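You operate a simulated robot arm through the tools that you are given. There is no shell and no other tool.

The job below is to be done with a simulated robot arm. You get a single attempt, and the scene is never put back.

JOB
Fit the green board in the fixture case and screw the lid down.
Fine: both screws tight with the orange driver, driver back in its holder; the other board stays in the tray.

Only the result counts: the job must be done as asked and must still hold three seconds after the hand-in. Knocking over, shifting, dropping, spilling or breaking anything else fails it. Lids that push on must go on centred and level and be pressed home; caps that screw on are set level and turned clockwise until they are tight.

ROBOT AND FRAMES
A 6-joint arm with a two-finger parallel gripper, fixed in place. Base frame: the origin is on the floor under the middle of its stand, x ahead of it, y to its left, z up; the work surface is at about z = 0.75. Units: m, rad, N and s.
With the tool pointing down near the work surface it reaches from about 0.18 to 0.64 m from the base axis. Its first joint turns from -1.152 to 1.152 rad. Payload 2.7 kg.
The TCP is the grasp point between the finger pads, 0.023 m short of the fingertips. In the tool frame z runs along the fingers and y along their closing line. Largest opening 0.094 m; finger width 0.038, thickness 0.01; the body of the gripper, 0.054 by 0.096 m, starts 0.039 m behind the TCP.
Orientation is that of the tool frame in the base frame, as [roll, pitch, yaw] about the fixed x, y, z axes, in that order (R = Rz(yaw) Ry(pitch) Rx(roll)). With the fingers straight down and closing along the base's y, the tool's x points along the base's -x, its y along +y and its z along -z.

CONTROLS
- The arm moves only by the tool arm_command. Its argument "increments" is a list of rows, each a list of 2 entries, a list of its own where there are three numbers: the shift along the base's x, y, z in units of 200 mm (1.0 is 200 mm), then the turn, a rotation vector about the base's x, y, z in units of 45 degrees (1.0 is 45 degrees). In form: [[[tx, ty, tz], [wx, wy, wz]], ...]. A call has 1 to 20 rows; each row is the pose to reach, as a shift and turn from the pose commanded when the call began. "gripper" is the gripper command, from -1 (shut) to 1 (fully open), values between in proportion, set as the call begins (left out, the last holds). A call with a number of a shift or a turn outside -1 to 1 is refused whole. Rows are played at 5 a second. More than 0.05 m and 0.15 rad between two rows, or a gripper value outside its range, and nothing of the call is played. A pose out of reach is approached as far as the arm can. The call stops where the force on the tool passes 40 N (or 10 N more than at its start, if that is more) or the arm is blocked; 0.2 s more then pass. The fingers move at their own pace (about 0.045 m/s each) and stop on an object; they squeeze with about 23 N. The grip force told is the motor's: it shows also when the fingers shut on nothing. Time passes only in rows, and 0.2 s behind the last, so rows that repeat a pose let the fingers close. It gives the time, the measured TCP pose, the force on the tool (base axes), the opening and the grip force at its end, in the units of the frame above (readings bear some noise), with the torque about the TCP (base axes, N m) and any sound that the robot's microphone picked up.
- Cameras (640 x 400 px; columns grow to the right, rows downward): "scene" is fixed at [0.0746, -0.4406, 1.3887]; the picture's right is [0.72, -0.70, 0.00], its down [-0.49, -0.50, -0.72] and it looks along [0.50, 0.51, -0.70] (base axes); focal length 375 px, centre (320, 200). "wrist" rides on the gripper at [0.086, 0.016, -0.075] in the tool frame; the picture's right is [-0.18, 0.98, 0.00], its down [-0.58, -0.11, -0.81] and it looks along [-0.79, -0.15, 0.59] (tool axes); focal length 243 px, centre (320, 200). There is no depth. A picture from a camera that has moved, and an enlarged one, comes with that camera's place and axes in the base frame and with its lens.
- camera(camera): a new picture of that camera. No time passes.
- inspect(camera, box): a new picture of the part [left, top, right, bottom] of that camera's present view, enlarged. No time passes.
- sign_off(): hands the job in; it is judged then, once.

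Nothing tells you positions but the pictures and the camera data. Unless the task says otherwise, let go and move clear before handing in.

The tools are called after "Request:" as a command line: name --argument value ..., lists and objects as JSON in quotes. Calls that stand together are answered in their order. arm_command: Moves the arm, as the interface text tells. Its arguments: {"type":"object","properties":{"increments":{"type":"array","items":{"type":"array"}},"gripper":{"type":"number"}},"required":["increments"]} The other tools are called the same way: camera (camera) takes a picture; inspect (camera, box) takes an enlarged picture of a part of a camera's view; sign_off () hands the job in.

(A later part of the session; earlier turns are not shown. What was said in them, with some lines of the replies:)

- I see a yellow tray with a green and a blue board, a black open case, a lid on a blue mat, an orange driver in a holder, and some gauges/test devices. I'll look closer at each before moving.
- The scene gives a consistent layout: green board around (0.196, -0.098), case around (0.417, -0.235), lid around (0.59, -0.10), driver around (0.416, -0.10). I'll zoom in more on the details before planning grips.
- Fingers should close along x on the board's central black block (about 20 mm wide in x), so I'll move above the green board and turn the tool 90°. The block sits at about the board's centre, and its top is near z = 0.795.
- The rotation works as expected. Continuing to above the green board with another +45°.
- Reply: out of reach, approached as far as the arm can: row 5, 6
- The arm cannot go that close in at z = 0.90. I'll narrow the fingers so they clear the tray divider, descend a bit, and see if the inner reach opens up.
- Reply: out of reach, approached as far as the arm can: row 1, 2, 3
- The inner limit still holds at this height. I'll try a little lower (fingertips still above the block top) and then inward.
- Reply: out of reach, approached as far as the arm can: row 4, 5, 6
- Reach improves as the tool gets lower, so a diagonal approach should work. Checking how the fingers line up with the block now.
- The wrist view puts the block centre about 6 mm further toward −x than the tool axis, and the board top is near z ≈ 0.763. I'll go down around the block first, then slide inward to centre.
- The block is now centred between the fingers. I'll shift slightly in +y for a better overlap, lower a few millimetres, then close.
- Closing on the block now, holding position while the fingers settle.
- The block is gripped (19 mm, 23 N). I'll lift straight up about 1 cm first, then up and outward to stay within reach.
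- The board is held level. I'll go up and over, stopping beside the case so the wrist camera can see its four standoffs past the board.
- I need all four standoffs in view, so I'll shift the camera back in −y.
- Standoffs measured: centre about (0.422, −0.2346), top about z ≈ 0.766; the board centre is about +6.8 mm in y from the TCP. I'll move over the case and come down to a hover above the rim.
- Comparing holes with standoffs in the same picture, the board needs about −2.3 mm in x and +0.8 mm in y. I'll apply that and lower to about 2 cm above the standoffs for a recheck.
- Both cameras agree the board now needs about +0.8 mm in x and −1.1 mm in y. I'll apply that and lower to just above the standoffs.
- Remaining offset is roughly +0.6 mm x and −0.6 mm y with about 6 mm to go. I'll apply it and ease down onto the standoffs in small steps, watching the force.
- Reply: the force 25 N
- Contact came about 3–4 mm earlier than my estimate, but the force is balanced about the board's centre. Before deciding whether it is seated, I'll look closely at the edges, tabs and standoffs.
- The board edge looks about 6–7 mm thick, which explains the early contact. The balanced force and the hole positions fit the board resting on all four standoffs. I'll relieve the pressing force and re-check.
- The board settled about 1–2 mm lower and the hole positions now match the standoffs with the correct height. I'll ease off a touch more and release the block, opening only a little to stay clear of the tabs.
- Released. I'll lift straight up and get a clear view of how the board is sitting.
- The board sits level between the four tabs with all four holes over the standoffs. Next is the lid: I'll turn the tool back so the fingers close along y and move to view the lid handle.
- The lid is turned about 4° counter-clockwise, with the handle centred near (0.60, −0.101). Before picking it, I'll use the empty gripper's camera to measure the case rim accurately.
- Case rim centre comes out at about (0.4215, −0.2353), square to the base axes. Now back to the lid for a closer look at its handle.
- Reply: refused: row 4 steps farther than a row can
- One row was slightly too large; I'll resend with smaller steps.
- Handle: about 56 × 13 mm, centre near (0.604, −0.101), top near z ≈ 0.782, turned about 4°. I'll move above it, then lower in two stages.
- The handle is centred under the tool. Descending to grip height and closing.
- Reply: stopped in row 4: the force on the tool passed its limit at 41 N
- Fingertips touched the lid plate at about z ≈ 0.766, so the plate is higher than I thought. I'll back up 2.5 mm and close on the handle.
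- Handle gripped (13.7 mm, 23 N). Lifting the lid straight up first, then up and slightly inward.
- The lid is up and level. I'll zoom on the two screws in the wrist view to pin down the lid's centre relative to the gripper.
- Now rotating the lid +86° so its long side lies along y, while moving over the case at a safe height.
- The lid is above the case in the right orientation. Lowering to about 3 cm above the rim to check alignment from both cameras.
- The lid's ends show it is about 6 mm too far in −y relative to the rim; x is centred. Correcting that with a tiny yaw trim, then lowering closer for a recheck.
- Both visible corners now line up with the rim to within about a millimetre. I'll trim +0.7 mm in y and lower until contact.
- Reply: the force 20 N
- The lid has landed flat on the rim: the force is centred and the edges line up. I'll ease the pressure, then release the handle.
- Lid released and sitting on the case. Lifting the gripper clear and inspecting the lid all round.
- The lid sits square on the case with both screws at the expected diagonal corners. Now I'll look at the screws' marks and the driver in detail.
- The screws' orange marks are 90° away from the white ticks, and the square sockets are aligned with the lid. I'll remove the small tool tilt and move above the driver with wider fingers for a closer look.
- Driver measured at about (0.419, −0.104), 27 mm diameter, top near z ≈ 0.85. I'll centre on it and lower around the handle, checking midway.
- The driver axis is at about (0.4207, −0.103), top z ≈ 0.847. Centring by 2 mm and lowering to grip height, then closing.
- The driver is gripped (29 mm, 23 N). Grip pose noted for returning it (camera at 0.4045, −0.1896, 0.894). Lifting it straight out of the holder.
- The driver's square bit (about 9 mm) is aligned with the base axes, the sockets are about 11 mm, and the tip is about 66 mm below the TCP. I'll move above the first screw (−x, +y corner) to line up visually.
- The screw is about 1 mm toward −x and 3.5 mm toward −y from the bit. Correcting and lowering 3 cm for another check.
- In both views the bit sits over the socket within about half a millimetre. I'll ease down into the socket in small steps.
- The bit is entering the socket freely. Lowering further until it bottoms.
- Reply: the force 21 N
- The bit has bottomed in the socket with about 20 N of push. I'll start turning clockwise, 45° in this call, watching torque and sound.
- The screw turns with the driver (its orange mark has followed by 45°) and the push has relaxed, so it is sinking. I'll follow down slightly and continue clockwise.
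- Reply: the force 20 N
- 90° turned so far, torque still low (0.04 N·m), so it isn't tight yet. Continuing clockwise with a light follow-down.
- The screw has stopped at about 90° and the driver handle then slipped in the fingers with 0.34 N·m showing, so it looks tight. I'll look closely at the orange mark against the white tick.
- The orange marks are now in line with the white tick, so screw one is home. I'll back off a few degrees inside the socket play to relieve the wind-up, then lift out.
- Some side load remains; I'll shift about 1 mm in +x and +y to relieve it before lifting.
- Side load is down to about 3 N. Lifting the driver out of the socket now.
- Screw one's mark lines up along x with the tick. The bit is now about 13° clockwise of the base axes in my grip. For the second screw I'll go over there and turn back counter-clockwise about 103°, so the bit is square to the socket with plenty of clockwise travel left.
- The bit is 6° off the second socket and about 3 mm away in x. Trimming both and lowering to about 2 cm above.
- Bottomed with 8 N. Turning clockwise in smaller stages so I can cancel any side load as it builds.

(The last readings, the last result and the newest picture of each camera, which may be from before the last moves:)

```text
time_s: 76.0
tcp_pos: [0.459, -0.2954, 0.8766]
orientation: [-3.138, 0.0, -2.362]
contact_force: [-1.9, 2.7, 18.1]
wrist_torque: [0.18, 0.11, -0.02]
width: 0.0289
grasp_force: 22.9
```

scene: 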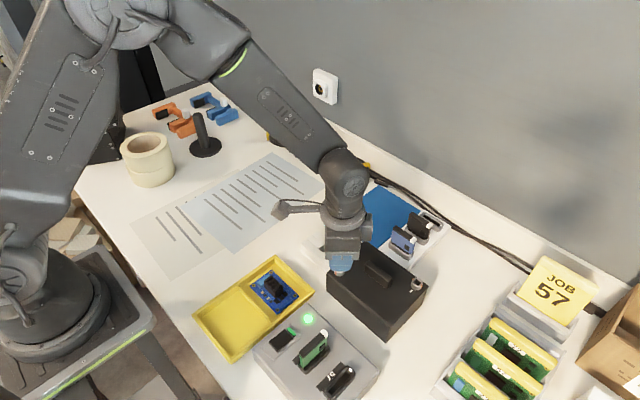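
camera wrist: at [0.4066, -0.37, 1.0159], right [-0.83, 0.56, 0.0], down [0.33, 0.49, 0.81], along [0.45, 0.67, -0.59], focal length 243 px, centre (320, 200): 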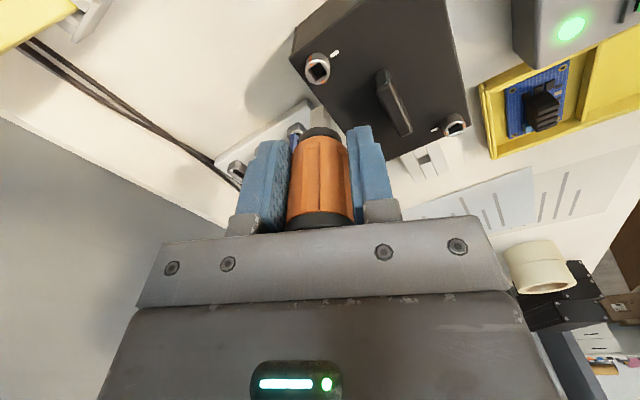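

Request:
arm_command --increments '[[[0, 0, 0], [0, 0, -0.1]], [[0, 0, 0], [0, 0, -0.2]], [[0, 0, 0], [0, 0, -0.3]], [[0, 0, 0], [0, 0, -0.4]], [[0, 0, 0], [0, 0, -0.5]], [[0, 0, 0], [0, 0, -0.6]]]'

Request:
inspect --camera "wrist" --box '[290, 75, 350, 125]'

Request:
inspect --camera "scene" --box '[402, 262, 432, 292]'

```text
time_s: 77.4
tcp_pos: [0.4572, -0.2961, 0.8766]
orientation: [-3.141, 0.003, -2.835]
contact_force: [2.8, 6.5, 15.6]
wrist_torque: [0.38, -0.22, 0.01]
width: 0.0286
grasp_force: 23.0
```

```text
8.00 times, centred on (320, 100) of wrist
camera zoom: at [0.3715, -0.307, 0.952], right [-0.12, 0.99, 0.0], down [0.59, 0.07, 0.81], along [0.8, 0.1, -0.59], focal length 1941 px, centre (320, 1000)
```

zoom: 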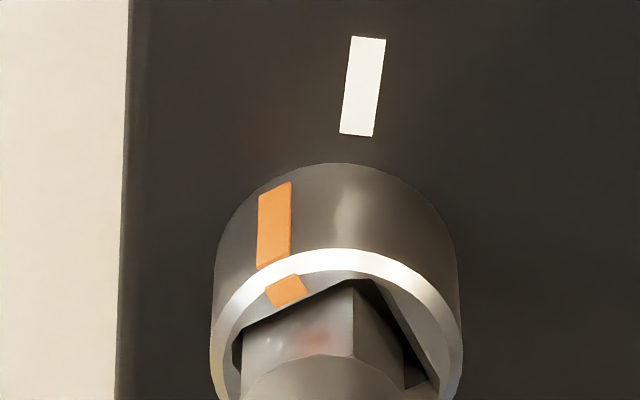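

```text
13.33 times, centred on (417, 277) of scene
camera zoom: at [0.0745, -0.4404, 1.3888], right [0.72, -0.7, 0.0], down [-0.49, -0.5, -0.72], along [0.5, 0.51, -0.7], focal length 4996 px, centre (-973, -827)
```

zoom: 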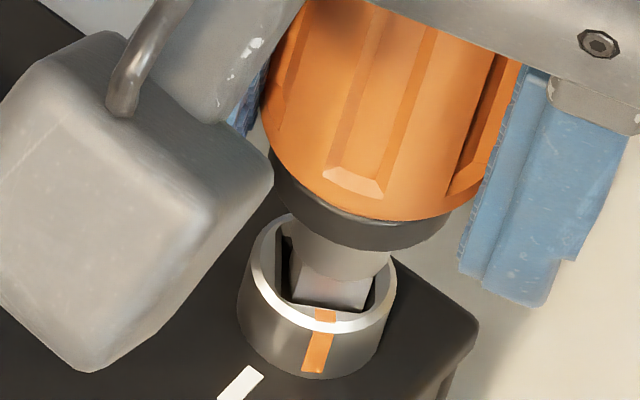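

Screw two is turning along with the driver (about 50° so far). Relieving the small side load and continuing.

Request:
arm_command --increments '[[[0.001, 0.002, 0], [0, 0, -0.1]], [[0.002, 0.004, 0], [0, 0, -0.2]], [[0.002, 0.004, 0], [0, 0, -0.3]], [[0.002, 0.004, 0], [0, 0, -0.4]], [[0.002, 0.004, 0], [0, 0, -0.5]], [[0.002, 0.004, 0], [0, 0, -0.6]]]'

Request:
inspect --camera "scene" --box '[402, 262, 432, 292]'

Request:
inspect --camera "wrist" --box '[290, 75, 350, 125]'

```text
time_s: 78.8
tcp_pos: [0.4576, -0.2939, 0.8772]
orientation: [-3.139, 0.0, 2.978]
contact_force: [1.1, -3.4, 7.3]
wrist_torque: [-0.13, -0.05, 0.01]
width: 0.0288
grasp_force: 23.2
```

```text
13.33 times, centred on (417, 277) of scene
camera zoom: at [0.0745, -0.4406, 1.3887], right [0.72, -0.7, 0.0], down [-0.49, -0.5, -0.72], along [0.5, 0.51, -0.7], focal length 4996 px, centre (-973, -827)
```

zoom: 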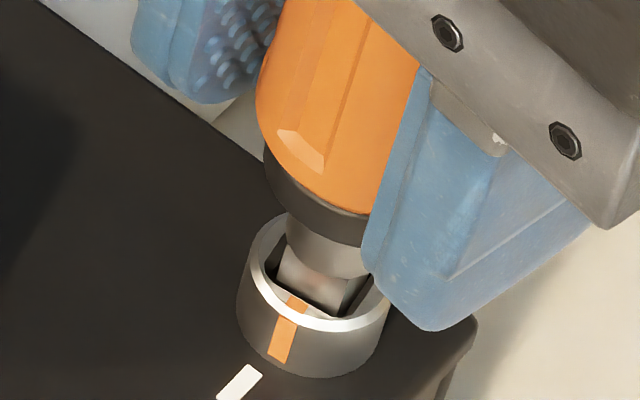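

```text
8.00 times, centred on (320, 100) of wrist
camera zoom: at [0.3761, -0.2651, 0.9522], right [0.34, 0.94, 0.0], down [0.56, -0.2, 0.81], along [0.76, -0.28, -0.59], focal length 1941 px, centre (320, 1000)
```

zoom: 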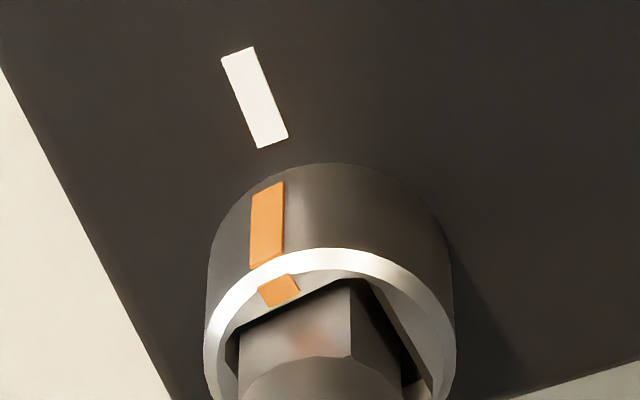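

The orange mark is nearly at the white tick. Continuing until the torque builds.

Request:
arm_command --increments '[[[0, -0.002, 0], [0, 0, -0.1]], [[0, -0.002, 0], [0, 0, -0.2]], [[0, -0.002, 0], [0, 0, -0.3]], [[0, -0.002, 0], [0, 0, -0.4]]]'

Request:
inspect --camera "scene" --box '[402, 262, 432, 292]'

Request:
inspect --camera "wrist" --box '[290, 75, 350, 125]'

```text
time_s: 79.8
tcp_pos: [0.4577, -0.2934, 0.8766]
orientation: [-3.141, -0.003, 2.663]
contact_force: [-1.9, 6.5, 5.4]
wrist_torque: [0.33, 0.03, 0.08]
width: 0.0287
grasp_force: 22.9
```

```text
13.33 times, centred on (417, 277) of scene
camera zoom: at [0.0745, -0.4404, 1.3887], right [0.72, -0.7, 0.0], down [-0.49, -0.5, -0.72], along [0.5, 0.51, -0.7], focal length 4996 px, centre (-973, -827)
```

zoom: 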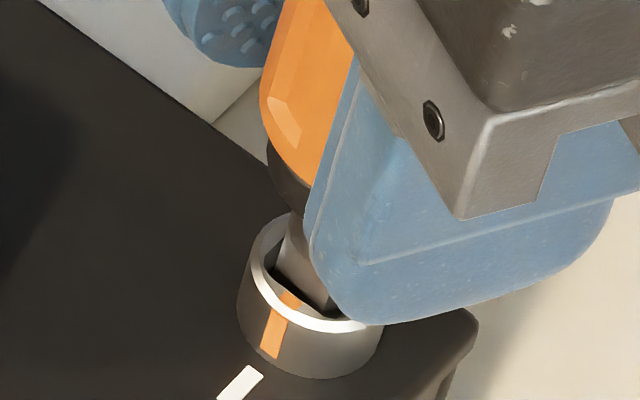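

```text
8.00 times, centred on (320, 100) of wrist
camera zoom: at [0.3904, -0.2409, 0.9523], right [0.62, 0.79, 0.0], down [0.47, -0.36, 0.81], along [0.63, -0.5, -0.59], focal length 1941 px, centre (320, 1000)
```

zoom: 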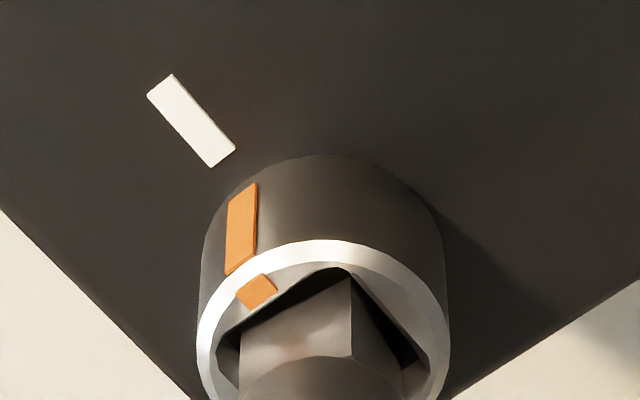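

Request:
arm_command --increments '[[[-0.001, 0.002, 0], [0, 0, -0.1]], [[-0.001, 0.003, 0], [0, 0, -0.2]], [[-0.001, 0.003, 0], [0, 0, -0.3]], [[-0.001, 0.003, 0], [0, 0, -0.4]]]'

Request:
inspect --camera "scene" --box '[402, 262, 432, 292]'

Request:
inspect --camera "wrist" --box '[290, 75, 350, 125]'

```text
time_s: 80.8
tcp_pos: [0.4576, -0.2939, 0.8767]
orientation: [-3.141, -0.001, 2.348]
contact_force: [2.8, 8.8, 3.2]
wrist_torque: [0.42, -0.25, 0.36]
width: 0.0289
grasp_force: 23.5
```

```text
13.33 times, centred on (417, 277) of scene
camera zoom: at [0.0747, -0.4404, 1.3887], right [0.72, -0.7, 0.0], down [-0.49, -0.5, -0.72], along [0.5, 0.51, -0.7], focal length 4996 px, centre (-973, -827)
```

zoom: 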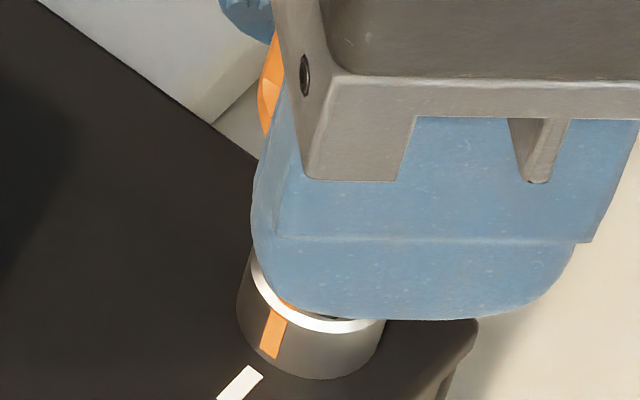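

```text
8.00 times, centred on (320, 100) of wrist
camera zoom: at [0.4104, -0.2223, 0.9519], right [0.83, 0.56, 0.0], down [0.33, -0.49, 0.81], along [0.45, -0.67, -0.59], focal length 1941 px, centre (320, 1000)
```

zoom: 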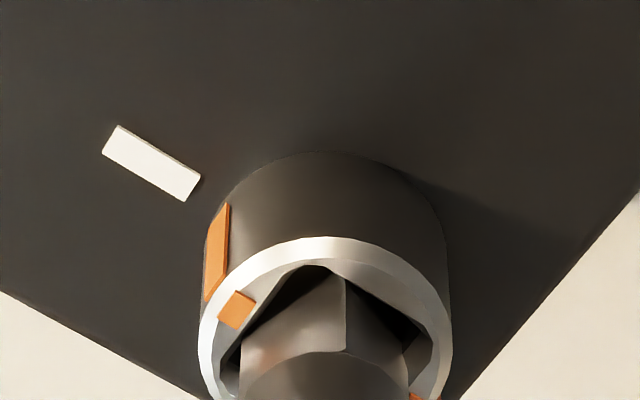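

The screw has stopped and torque is up to 0.36 N·m. One more small turn to confirm it is hard against the stop.

Request:
arm_command --increments '[[[0.001, 0.003, 0], [0, 0, -0.1]], [[0.001, 0.004, 0], [0, 0, -0.2]], [[0.001, 0.004, 0], [0, 0, -0.25]]]'

Request:
inspect --camera "wrist" --box '[290, 75, 350, 125]'

Request:
inspect --camera "scene" --box '[402, 262, 432, 292]'

```text
time_s: 81.6
tcp_pos: [0.4584, -0.293, 0.8773]
orientation: [-3.139, 0.0, 2.153]
contact_force: [4.1, 5.1, 0.0]
wrist_torque: [0.27, -0.22, 0.2]
width: 0.0289
grasp_force: 22.8
```

```text
8.00 times, centred on (320, 100) of wrist
camera zoom: at [0.4257, -0.2132, 0.9517], right [0.92, 0.39, 0.0], down [0.23, -0.55, 0.81], along [0.31, -0.74, -0.59], focal length 1941 px, centre (320, 1000)
```

zoom: 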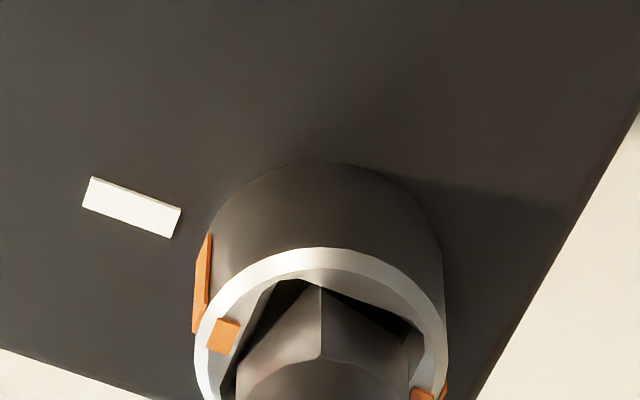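

```text
13.33 times, centred on (417, 277) of scene
camera zoom: at [0.0747, -0.4405, 1.3887], right [0.72, -0.7, 0.0], down [-0.49, -0.5, -0.72], along [0.5, 0.51, -0.7], focal length 4996 px, centre (-973, -827)
```

zoom: 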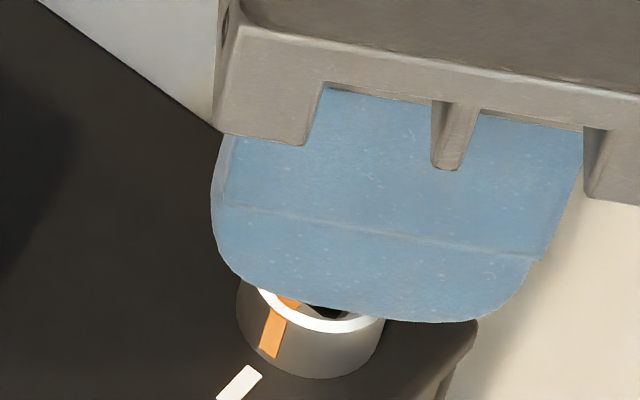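

Screw two is hard against its stop and its mark points at the tick. Backing off slightly within the socket play, relieving side load, then lifting out.

Request:
arm_command --increments '[[[0.001, 0.002, 0.002], [0, 0, 0.07]], [[0.002, 0.003, 0.004], [0, 0, 0.14]], [[0.002, 0.003, 0.006], [0, 0, 0.18]], [[0.002, 0.003, 0.006], [0, 0, 0.18]]]'

```text
time_s: 82.6
tcp_pos: [0.4586, -0.2938, 0.8785]
orientation: [-3.14, -0.001, 2.297]
contact_force: [-0.3, -1.1, -2.5]
wrist_torque: [-0.05, 0.02, 0.02]
width: 0.0292
grasp_force: 23.4
```

Request:
arm_command --increments '[[[0.0, -0.001, 0.01], [0, 0, 0.0]], [[0.0, -0.001, 0.03], [0, 0, 0.0]], [[0.0, -0.001, 0.06], [0, 0, 0.0]], [[0.0, -0.001, 0.12], [0, 0, 0.0]], [[0.0, -0.001, 0.22], [0, 0, 0.0]], [[0.0, -0.001, 0.32], [0, 0, 0.0]], [[0.0, -0.001, 0.32], [0, 0, 0.0]]]'

Request:
camera --camera "wrist"

Request:
inspect --camera "scene" --box '[315, 225, 435, 345]'

Request:
inspect --camera "wrist" --box '[280, 40, 370, 140]'

```text
time_s: 84.2
tcp_pos: [0.4576, -0.2924, 0.9436]
orientation: [3.141, -0.001, 2.295]
contact_force: [0.4, 0.8, -0.1]
wrist_torque: [0.0, -0.01, -0.01]
width: 0.0291
grasp_force: 22.7
```

```text
taken
camera wrist: at [0.4139, -0.2181, 1.0185], right [0.86, 0.51, 0.0], down [0.3, -0.51, 0.81], along [0.41, -0.69, -0.59], focal length 243 px, centre (320, 200)
```

wrist: 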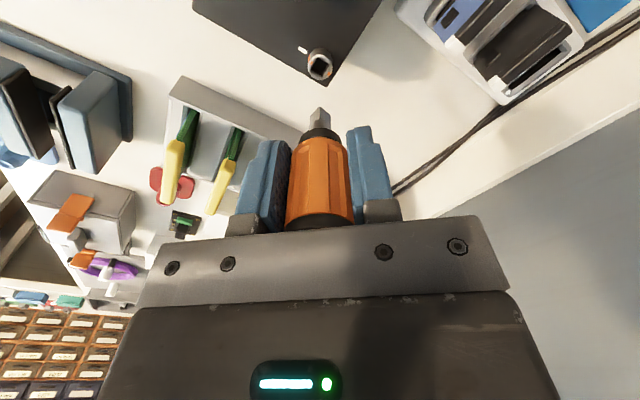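

```text
3.33 times, centred on (375, 285) of scene
camera zoom: at [0.0746, -0.4406, 1.3887], right [0.72, -0.7, 0.0], down [-0.49, -0.5, -0.72], along [0.5, 0.51, -0.7], focal length 1249 px, centre (137, -83)
```

zoom: 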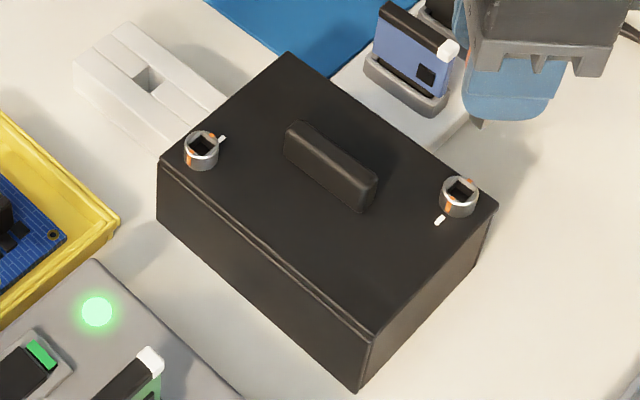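

```text
4.00 times, centred on (325, 90) of wrist
camera zoom: at [0.4139, -0.2181, 1.0185], right [0.86, 0.51, 0.0], down [0.3, -0.51, 0.81], along [0.41, -0.69, -0.59], focal length 970 px, centre (300, 640)
```

zoom: 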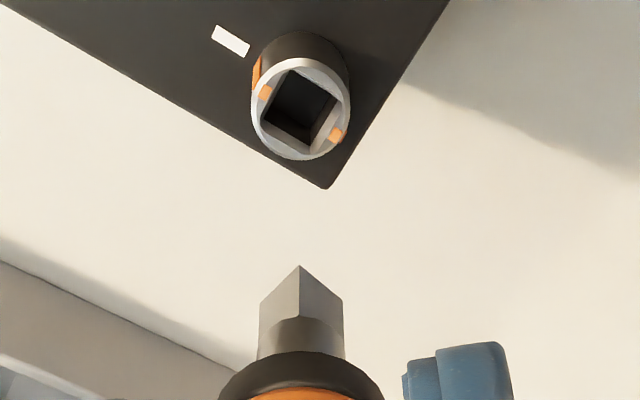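

Request:
inspect --camera "scene" --box '[402, 262, 432, 292]'

Request:
inspect --camera "scene" --box '[325, 252, 355, 282]'

Request:
inspect --camera "scene" --box '[368, 296, 402, 330]'

Request:
inspect --camera "scene" --box '[410, 265, 444, 299]'

```text
13.33 times, centred on (417, 277) of scene
camera zoom: at [0.0746, -0.4406, 1.3887], right [0.72, -0.7, 0.0], down [-0.49, -0.5, -0.72], along [0.5, 0.51, -0.7], focal length 4996 px, centre (-973, -827)
```

zoom: 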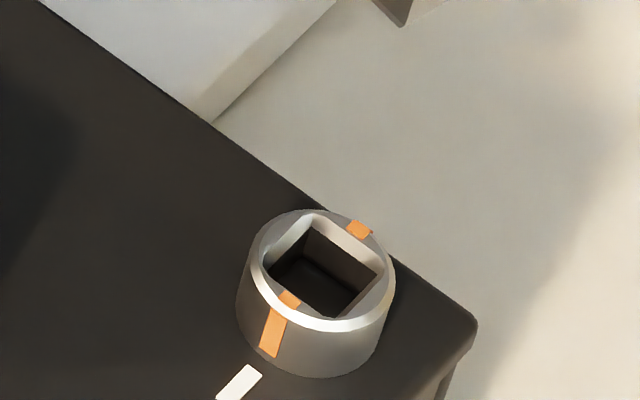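

```text
13.33 times, centred on (340, 267) of scene
camera zoom: at [0.0746, -0.4406, 1.3887], right [0.72, -0.7, 0.0], down [-0.49, -0.5, -0.72], along [0.5, 0.51, -0.7], focal length 4996 px, centre (53, -693)
```

zoom: 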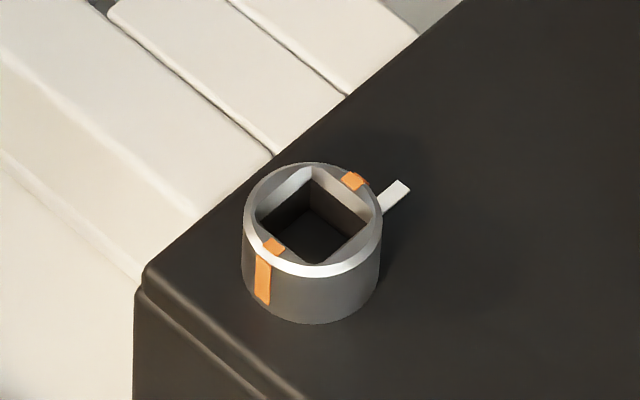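

```text
11.76 times, centred on (385, 313) of scene
camera zoom: at [0.0746, -0.4406, 1.3887], right [0.72, -0.7, 0.0], down [-0.49, -0.5, -0.72], along [0.5, 0.51, -0.7], focal length 4409 px, centre (-445, -1129)
```

zoom: 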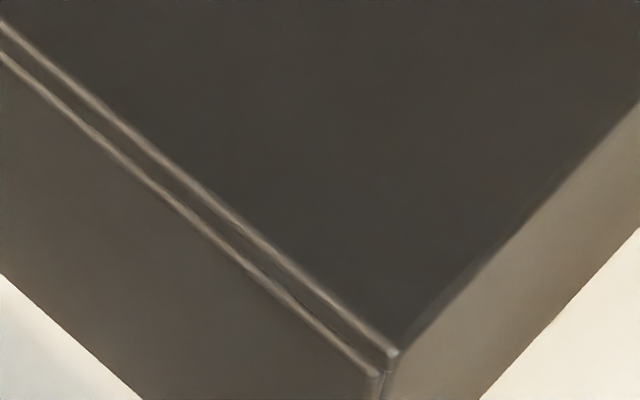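

```text
11.76 times, centred on (427, 282) of scene
camera zoom: at [0.0746, -0.4406, 1.3887], right [0.72, -0.7, 0.0], down [-0.49, -0.5, -0.72], along [0.5, 0.51, -0.7], focal length 4409 px, centre (-939, -765)
```

zoom: 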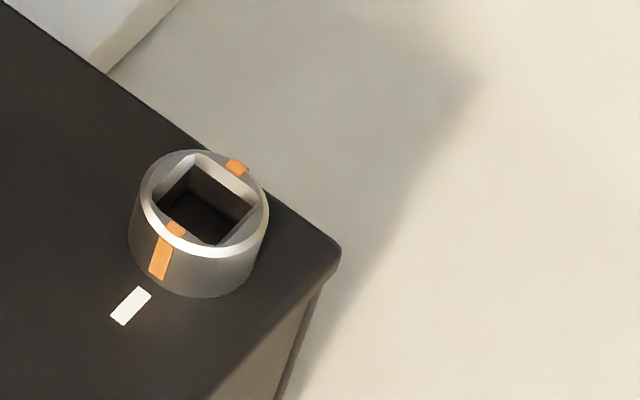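

Both screws are turned home with marks on their ticks, and the lid is seated. Now returning the driver: the bit is about 12° off square, so I'll rotate that back while moving above the holder.

Request:
arm_command --increments '[[[-0.03, 0.2, 0.0], [0, 0, 0.05]], [[-0.08, 0.4, 0.0], [0, 0, 0.1]], [[-0.12, 0.6, 0.0], [0, 0, 0.15]], [[-0.16, 0.78, 0.0], [0, 0, 0.2]], [[-0.2015, 0.954, -0.05], [0, 0, 0.262]], [[-0.2015, 0.954, -0.12], [0, 0, 0.262]], [[-0.2015, 0.954, -0.12], [0, 0, 0.262]]]'

Request:
camera --camera "wrist"

Request:
inspect --camera "wrist" --box '[275, 40, 375, 140]'

Request:
inspect --camera "scene" --box '[295, 195, 355, 270]'

```text
time_s: 85.8
tcp_pos: [0.4182, -0.1015, 0.9209]
orientation: [3.14, 0.0, 2.501]
contact_force: [0.5, -0.4, -1.3]
wrist_torque: [0.03, 0.0, -0.01]
width: 0.0288
grasp_force: 23.6
```

```text
taken
camera wrist: at [0.3602, -0.0379, 0.9952], right [0.73, 0.68, 0.0], down [0.4, -0.43, 0.81], along [0.55, -0.59, -0.59], focal length 243 px, centre (320, 200)
```

wrist: 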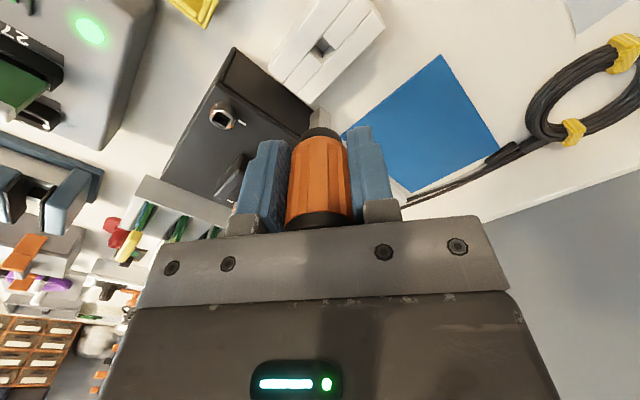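

```text
4.00 times, centred on (325, 90) of wrist
camera zoom: at [0.3602, -0.0379, 0.9952], right [0.73, 0.68, 0.0], down [0.4, -0.43, 0.81], along [0.55, -0.59, -0.59], focal length 970 px, centre (300, 640)
```

zoom: 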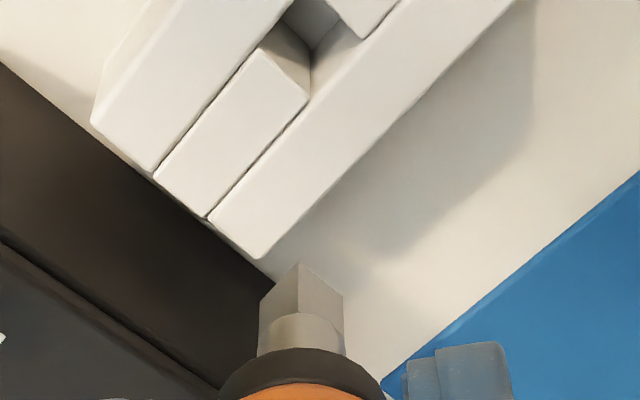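

```text
5.33 times, centred on (325, 232) of scene
camera zoom: at [0.0746, -0.4406, 1.3887], right [0.72, -0.7, 0.0], down [-0.49, -0.5, -0.72], along [0.5, 0.51, -0.7], focal length 1999 px, centre (293, 27)
```

zoom: 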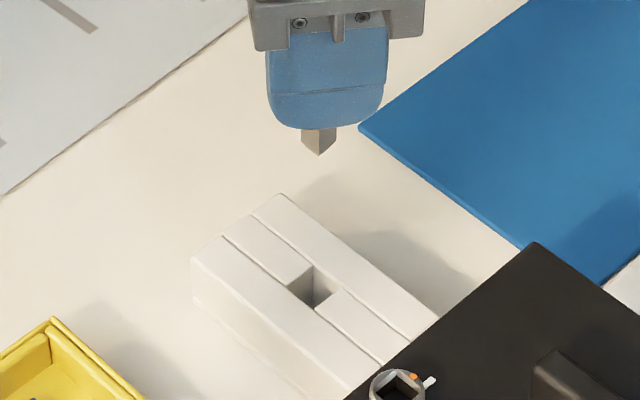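

Request:
inspect --camera "scene" --box '[310, 240, 342, 268]'

Request:
inspect --camera "wrist" --box '[270, 0, 390, 75]'

Request:
inspect --camera "scene" --box '[315, 210, 335, 230]'

```text
14.29 times, centred on (326, 254) of scene
camera zoom: at [0.0746, -0.4406, 1.3887], right [0.72, -0.7, 0.0], down [-0.49, -0.5, -0.72], along [0.5, 0.51, -0.7], focal length 5353 px, centre (234, -571)
```

zoom: 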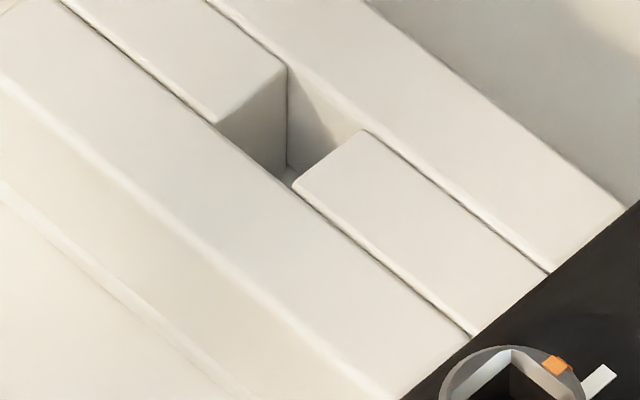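

```text
5.33 times, centred on (330, 38) of wrist
camera zoom: at [0.3602, -0.0379, 0.9952], right [0.73, 0.68, 0.0], down [0.4, -0.43, 0.81], along [0.55, -0.59, -0.59], focal length 1294 px, centre (267, 1067)
```

zoom: 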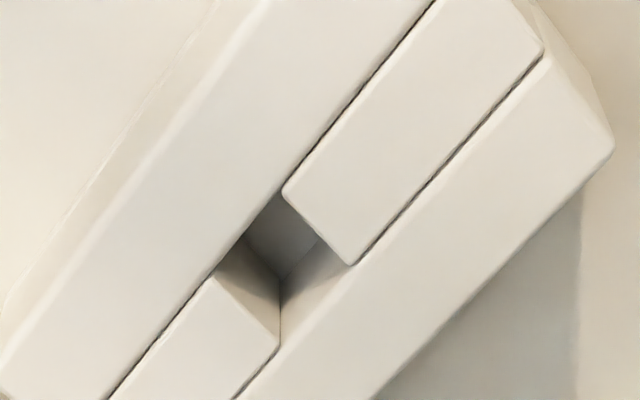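

```text
16.00 times, centred on (325, 220) of scene
camera zoom: at [0.0746, -0.4406, 1.3887], right [0.72, -0.7, 0.0], down [-0.49, -0.5, -0.72], along [0.5, 0.51, -0.7], focal length 5996 px, centre (240, -120)
```

zoom: 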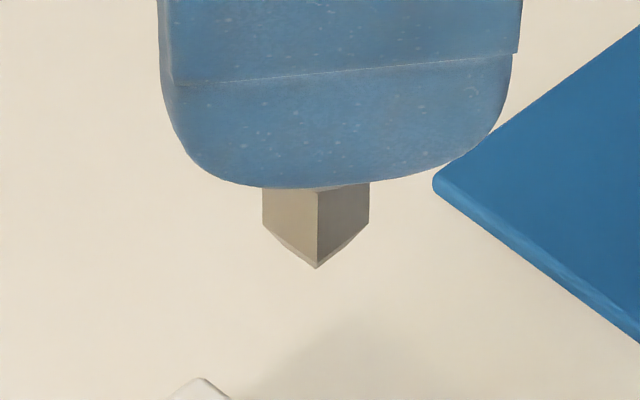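

The bit is square to the holder's slot (about 14 × 16 mm) and only 1–2 mm off its centre. Correcting and lowering to just above the slot.

Request:
arm_command --increments '[[[0.005, 0.0075, -0.1], [0, 0, 0]], [[0.005, 0.0075, -0.22], [0, 0, 0]], [[0.005, 0.0075, -0.32], [0, 0, 0]], [[0.005, 0.0075, -0.37], [0, 0, 0]], [[0.005, 0.0075, -0.37], [0, 0, 0]]]'

Request:
inspect --camera "wrist" --box '[280, 60, 370, 140]'

Request:
inspect --camera "scene" --box '[305, 225, 350, 270]'

```text
time_s: 87.0
tcp_pos: [0.4198, -0.1015, 0.8445]
orientation: [3.142, 0.001, 2.5]
contact_force: [-0.2, 0.6, -0.2]
wrist_torque: [-0.03, 0.03, -0.02]
width: 0.0284
grasp_force: 22.4
```

```text
5.00 times, centred on (325, 100) of wrist
camera zoom: at [0.3608, -0.0379, 0.92], right [0.73, 0.68, 0.0], down [0.4, -0.43, 0.81], along [0.55, -0.59, -0.59], focal length 1213 px, centre (295, 700)
```

zoom: 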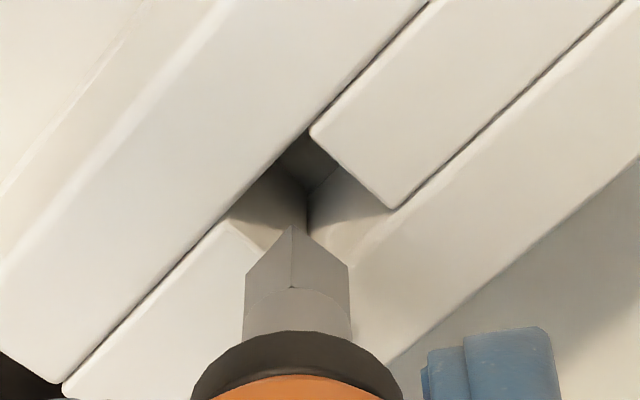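

```text
8.89 times, centred on (328, 248) of scene
camera zoom: at [0.0746, -0.4406, 1.3887], right [0.72, -0.7, 0.0], down [-0.49, -0.5, -0.72], along [0.5, 0.51, -0.7], focal length 3331 px, centre (253, -222)
```

zoom: 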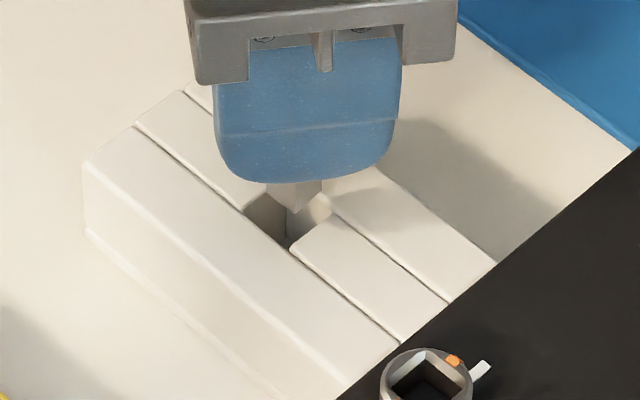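

The bit is inside the slot outline with 2–3 mm margin all round. Lowering into the holder, slowly near the end.

Request:
arm_command --increments '[[[0.003, 0.003, -0.03], [0, 0, 0]], [[0.003, 0.003, -0.06], [0, 0, 0]], [[0.003, 0.003, -0.09], [0, 0, 0]], [[0.003, 0.003, -0.12], [0, 0, 0]], [[0.003, 0.003, -0.14], [0, 0, 0]], [[0.003, 0.003, -0.14], [0, 0, 0]]]'

Request:
inspect --camera "scene" --box '[300, 215, 350, 270]'

Request:
inspect --camera "wrist" --box '[280, 60, 370, 140]'

```text
time_s: 88.4
tcp_pos: [0.4197, -0.0999, 0.8171]
orientation: [-3.14, 0.0, 2.502]
contact_force: [0.1, 6.7, 0.7]
wrist_torque: [0.19, 0.03, 0.02]
width: 0.0289
grasp_force: 23.2
```

```text
7.27 times, centred on (325, 242) of scene
camera zoom: at [0.0746, -0.4405, 1.3887], right [0.72, -0.7, 0.0], down [-0.49, -0.5, -0.72], along [0.5, 0.51, -0.7], focal length 2725 px, centre (284, -109)
```

zoom: 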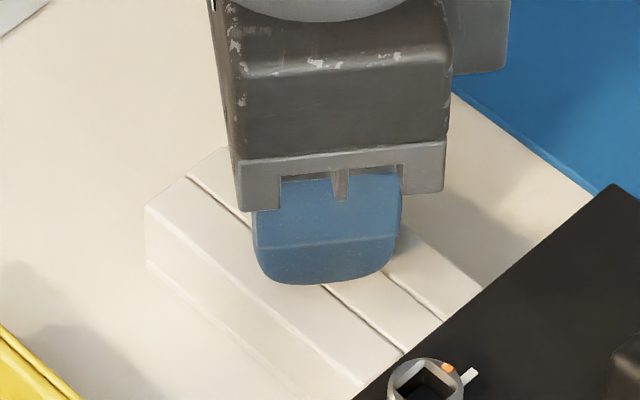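

```text
5.00 times, centred on (325, 100) of wrist
camera zoom: at [0.3617, -0.037, 0.8919], right [0.73, 0.68, 0.0], down [0.4, -0.43, 0.81], along [0.55, -0.59, -0.59], focal length 1213 px, centre (295, 700)
```

zoom: 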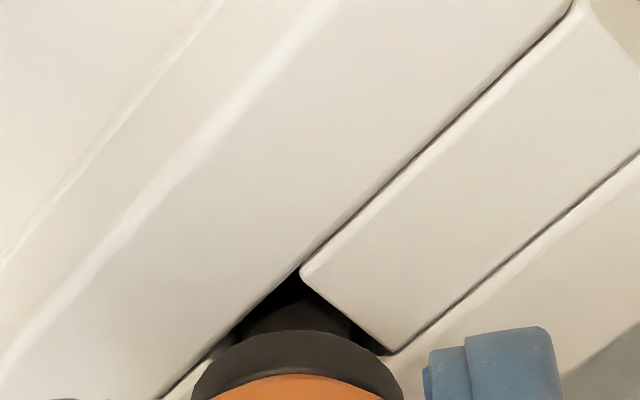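

Light contact with +y push (about 7 N) — the collar is meeting the −y edge of the slot. Shifting +0.8 mm in y and easing down.

Request:
arm_command --increments '[[[0.0, 0.004, 0.0], [0, 0, 0]], [[0.0, 0.004, -0.006], [0, 0, 0]], [[0.0, 0.004, -0.012], [0, 0, 0]], [[0.0, 0.004, -0.012], [0, 0, 0]]]'

Request:
inspect --camera "wrist" --box '[280, 60, 370, 140]'

```text
time_s: 89.4
tcp_pos: [0.4202, -0.1013, 0.8151]
orientation: [-3.141, 0.001, 2.501]
contact_force: [-3.5, -1.5, 16.6]
wrist_torque: [-0.01, 0.18, -0.07]
width: 0.0291
grasp_force: 23.6
```

```text
5.00 times, centred on (325, 100) of wrist
camera zoom: at [0.3617, -0.0368, 0.8897], right [0.73, 0.68, 0.0], down [0.4, -0.43, 0.81], along [0.55, -0.59, -0.59], focal length 1213 px, centre (295, 700)
```

zoom: 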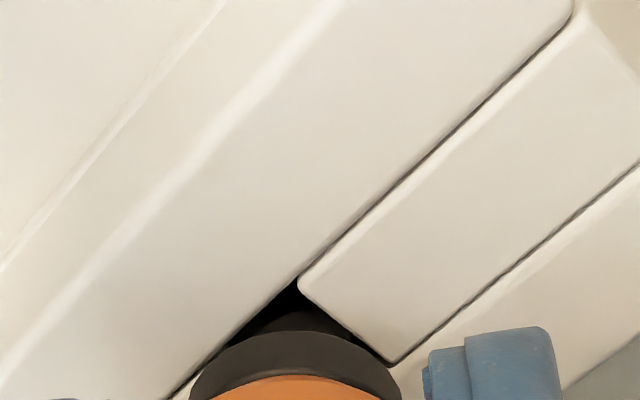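

Vertical contact with centred torque, so the driver is seated. Easing the push and opening the fingers.

Request:
arm_command --increments '[[[0.0, 0.0, 0.004], [0, 0, 0]], [[0.0, 0.0, 0.007], [0, 0, 0]], [[0.0, 0.0, 0.007], [0, 0, 0]]]'

Request:
arm_command --increments '[[[0, 0, 0], [0, 0, 0]], [[0, 0, 0], [0, 0, 0]], [[0, 0, 0], [0, 0, 0]], [[0, 0, 0], [0, 0, 0]]]' --gripper 0.05

Request:
camera --camera "wrist"

Request:
inspect --camera "scene" --box '[290, 190, 360, 270]'

```text
time_s: 90.2
tcp_pos: [0.4196, -0.0997, 0.8155]
orientation: [3.14, -0.001, 2.502]
contact_force: [1.9, -0.7, 5.3]
wrist_torque: [-0.07, -0.14, 0.0]
width: 0.0291
grasp_force: 23.1
```

```text
time_s: 91.2
tcp_pos: [0.4197, -0.0996, 0.8151]
orientation: [-3.141, 0.001, 2.502]
contact_force: [-0.4, 0.4, -0.6]
wrist_torque: [0.01, 0.01, 0.0]
width: 0.0495
grasp_force: 0.0
```

```text
taken
camera wrist: at [0.3613, -0.0364, 0.89], right [0.73, 0.68, 0.0], down [0.4, -0.43, 0.81], along [0.55, -0.59, -0.59], focal length 243 px, centre (320, 200)
```

wrist: 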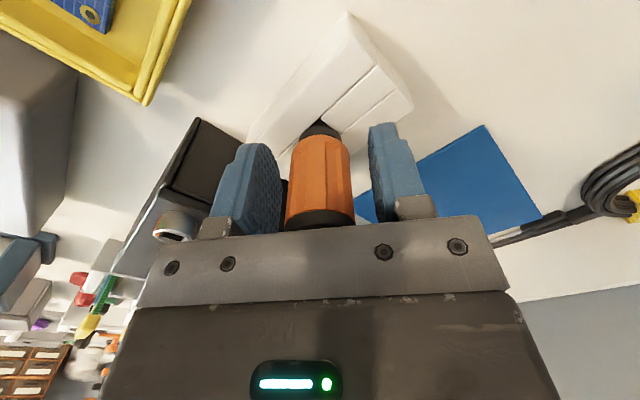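

```text
5.00 times, centred on (325, 230) of scene
camera zoom: at [0.0746, -0.4406, 1.3887], right [0.72, -0.7, 0.0], down [-0.49, -0.5, -0.72], along [0.5, 0.51, -0.7], focal length 1874 px, centre (295, 50)
```

zoom: 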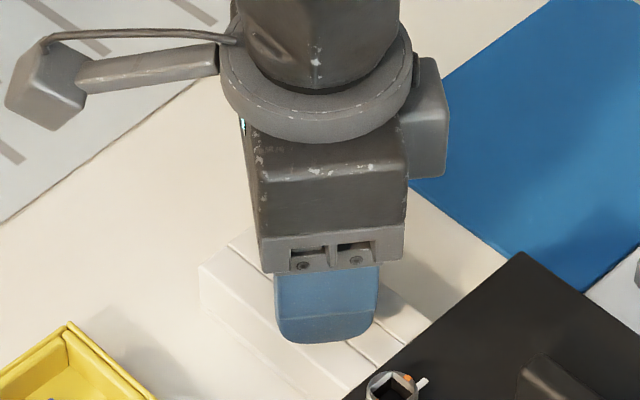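

Released; the driver stands in the holder. I'll open a bit more for clearance and lift straight up.

Request:
arm_command --increments '[[[0, 0, 0], [0, 0, 0]], [[0, 0, 0], [0, 0, 0]]]' --gripper 0.45

Request:
arm_command --increments '[[[0, 0, 0.06], [0, 0, 0]], [[0, 0, 0.16], [0, 0, 0]], [[0, 0, 0.3], [0, 0, 0]], [[0, 0, 0.5], [0, 0, 0]], [[0, 0.1, 0.7], [0, 0, 0]], [[-0.1, 0.3, 0.8], [0, 0, 0]], [[-0.2, 0.5, 0.8], [0, 0, 0]]]'

Request:
camera --camera "scene"

Request:
inspect --camera "scene" --box '[290, 205, 370, 275]'

Request:
camera --camera "wrist"

```text
time_s: 91.8
tcp_pos: [0.4189, -0.0999, 0.8137]
orientation: [3.141, 0.001, 2.503]
contact_force: [0.5, -0.3, -0.3]
wrist_torque: [-0.01, 0.0, -0.02]
width: 0.0684
grasp_force: 0.1
```

```text
time_s: 93.4
tcp_pos: [0.3813, 0.0012, 0.9742]
orientation: [-3.14, 0.001, 2.5]
contact_force: [0.2, 0.2, 0.6]
wrist_torque: [-0.03, -0.01, -0.02]
width: 0.0681
grasp_force: 0.0
```

```text
taken
```

scene: 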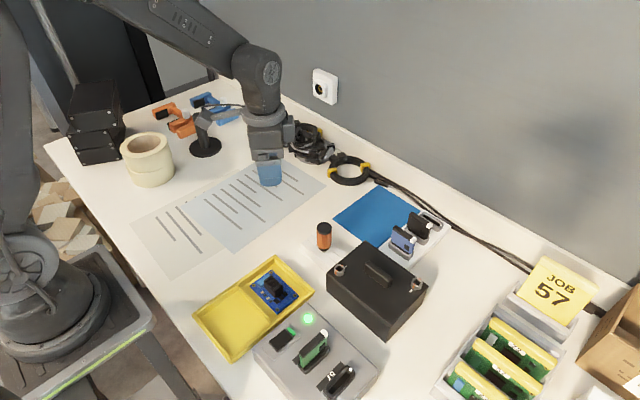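

```text
5.71 times, centred on (330, 240) of scene
camera zoom: at [0.0746, -0.4407, 1.3887], right [0.72, -0.7, 0.0], down [-0.49, -0.5, -0.72], along [0.5, 0.51, -0.7], focal length 2141 px, centre (263, -29)
```

zoom: 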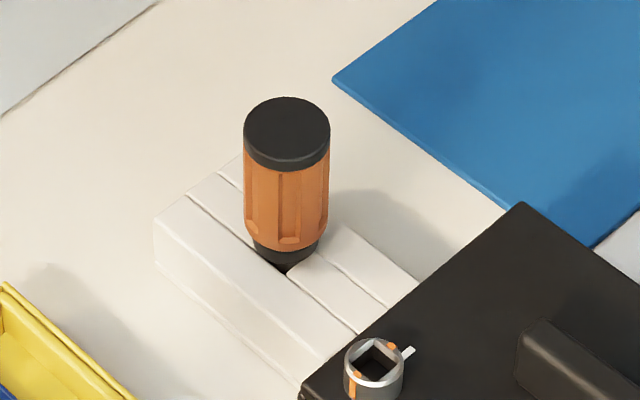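

```text
taken
camera wrist: at [0.3225, 0.0644, 1.0487], right [0.73, 0.68, 0.0], down [0.4, -0.43, 0.81], along [0.55, -0.59, -0.59], focal length 243 px, centre (320, 200)
```

wrist: 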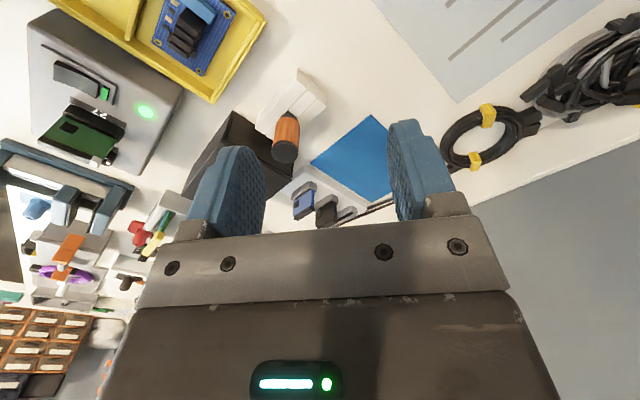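

Driver is back upright in its holder at the same spot as at the start. One last close check of the case, lid edges and screws before handing in.

Request:
inspect --camera "scene" --box '[315, 225, 435, 345]'

Request:
inspect --camera "scene" --box '[315, 255, 349, 289]'

Request:
inspect --camera "scene" --box '[180, 240, 340, 370]'

```text
3.33 times, centred on (375, 285) of scene
camera zoom: at [0.0746, -0.4407, 1.3887], right [0.72, -0.7, 0.0], down [-0.49, -0.5, -0.72], along [0.5, 0.51, -0.7], focal length 1249 px, centre (137, -83)
```

zoom: 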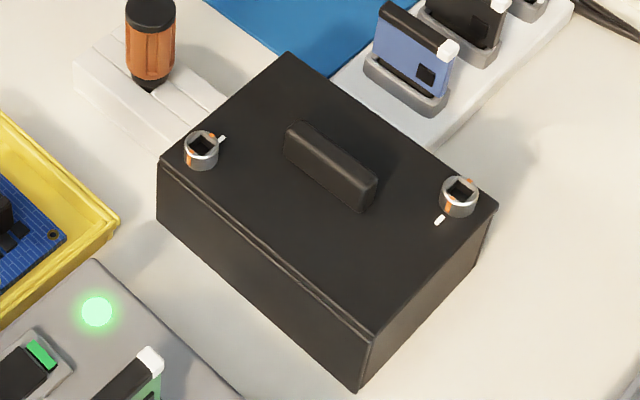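

```text
11.76 times, centred on (332, 272) of scene
camera zoom: at [0.0746, -0.4407, 1.3887], right [0.72, -0.7, 0.0], down [-0.49, -0.5, -0.72], along [0.5, 0.51, -0.7], focal length 4409 px, centre (179, -647)
```

zoom: 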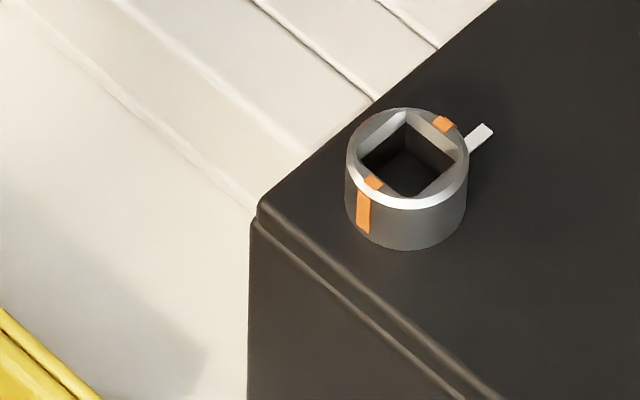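

```text
3.08 times, centred on (260, 305) of scene
camera zoom: at [0.0746, -0.4407, 1.3887], right [0.72, -0.7, 0.0], down [-0.49, -0.5, -0.72], along [0.5, 0.51, -0.7], focal length 1153 px, centre (505, -123)
```

zoom: 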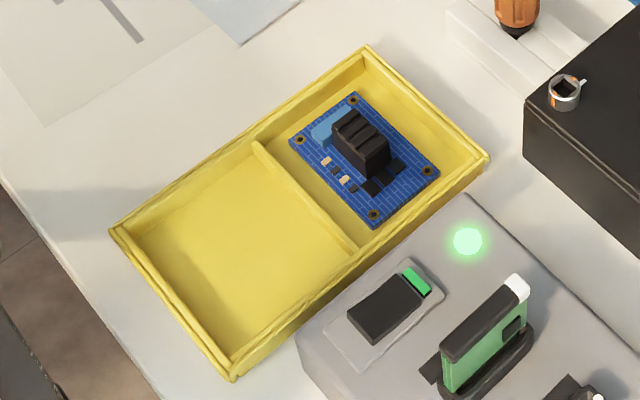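

The green board is in the case and the lid is seated, within about 1.5 mm of centred on the rim. Both screws turned about 90° until they stopped, with their orange marks on the white ticks. The driver is back in its holder, the blue board is untouched in its tray, and the arm is clear. Handing in.

Request:
sign_off

```text
The job is handed in.
```

The job is handed in: the green board is fitted in the fixture case and the lid is screwed down. I don't have the judge's result.

- **Board:** it sat level on its four standoffs, between the tabs, when I last saw it before the lid went on.
- **Lid:** it sits flat on the rim, but driving the first screw slid it about 1–1.5 mm off centre. It did not move again after that.
- **Screws:** both turned clockwise about 90° to a stop with the orange driver, and their orange marks now point at the white ticks. The driver slipped in the grip at about 0.35 N·m, so I could not apply more torque than that.
- **Driver and other board:** the driver stands in its holder where it started. The blue board was never touched and is still in the tray.

The arm is empty and clear of the work.
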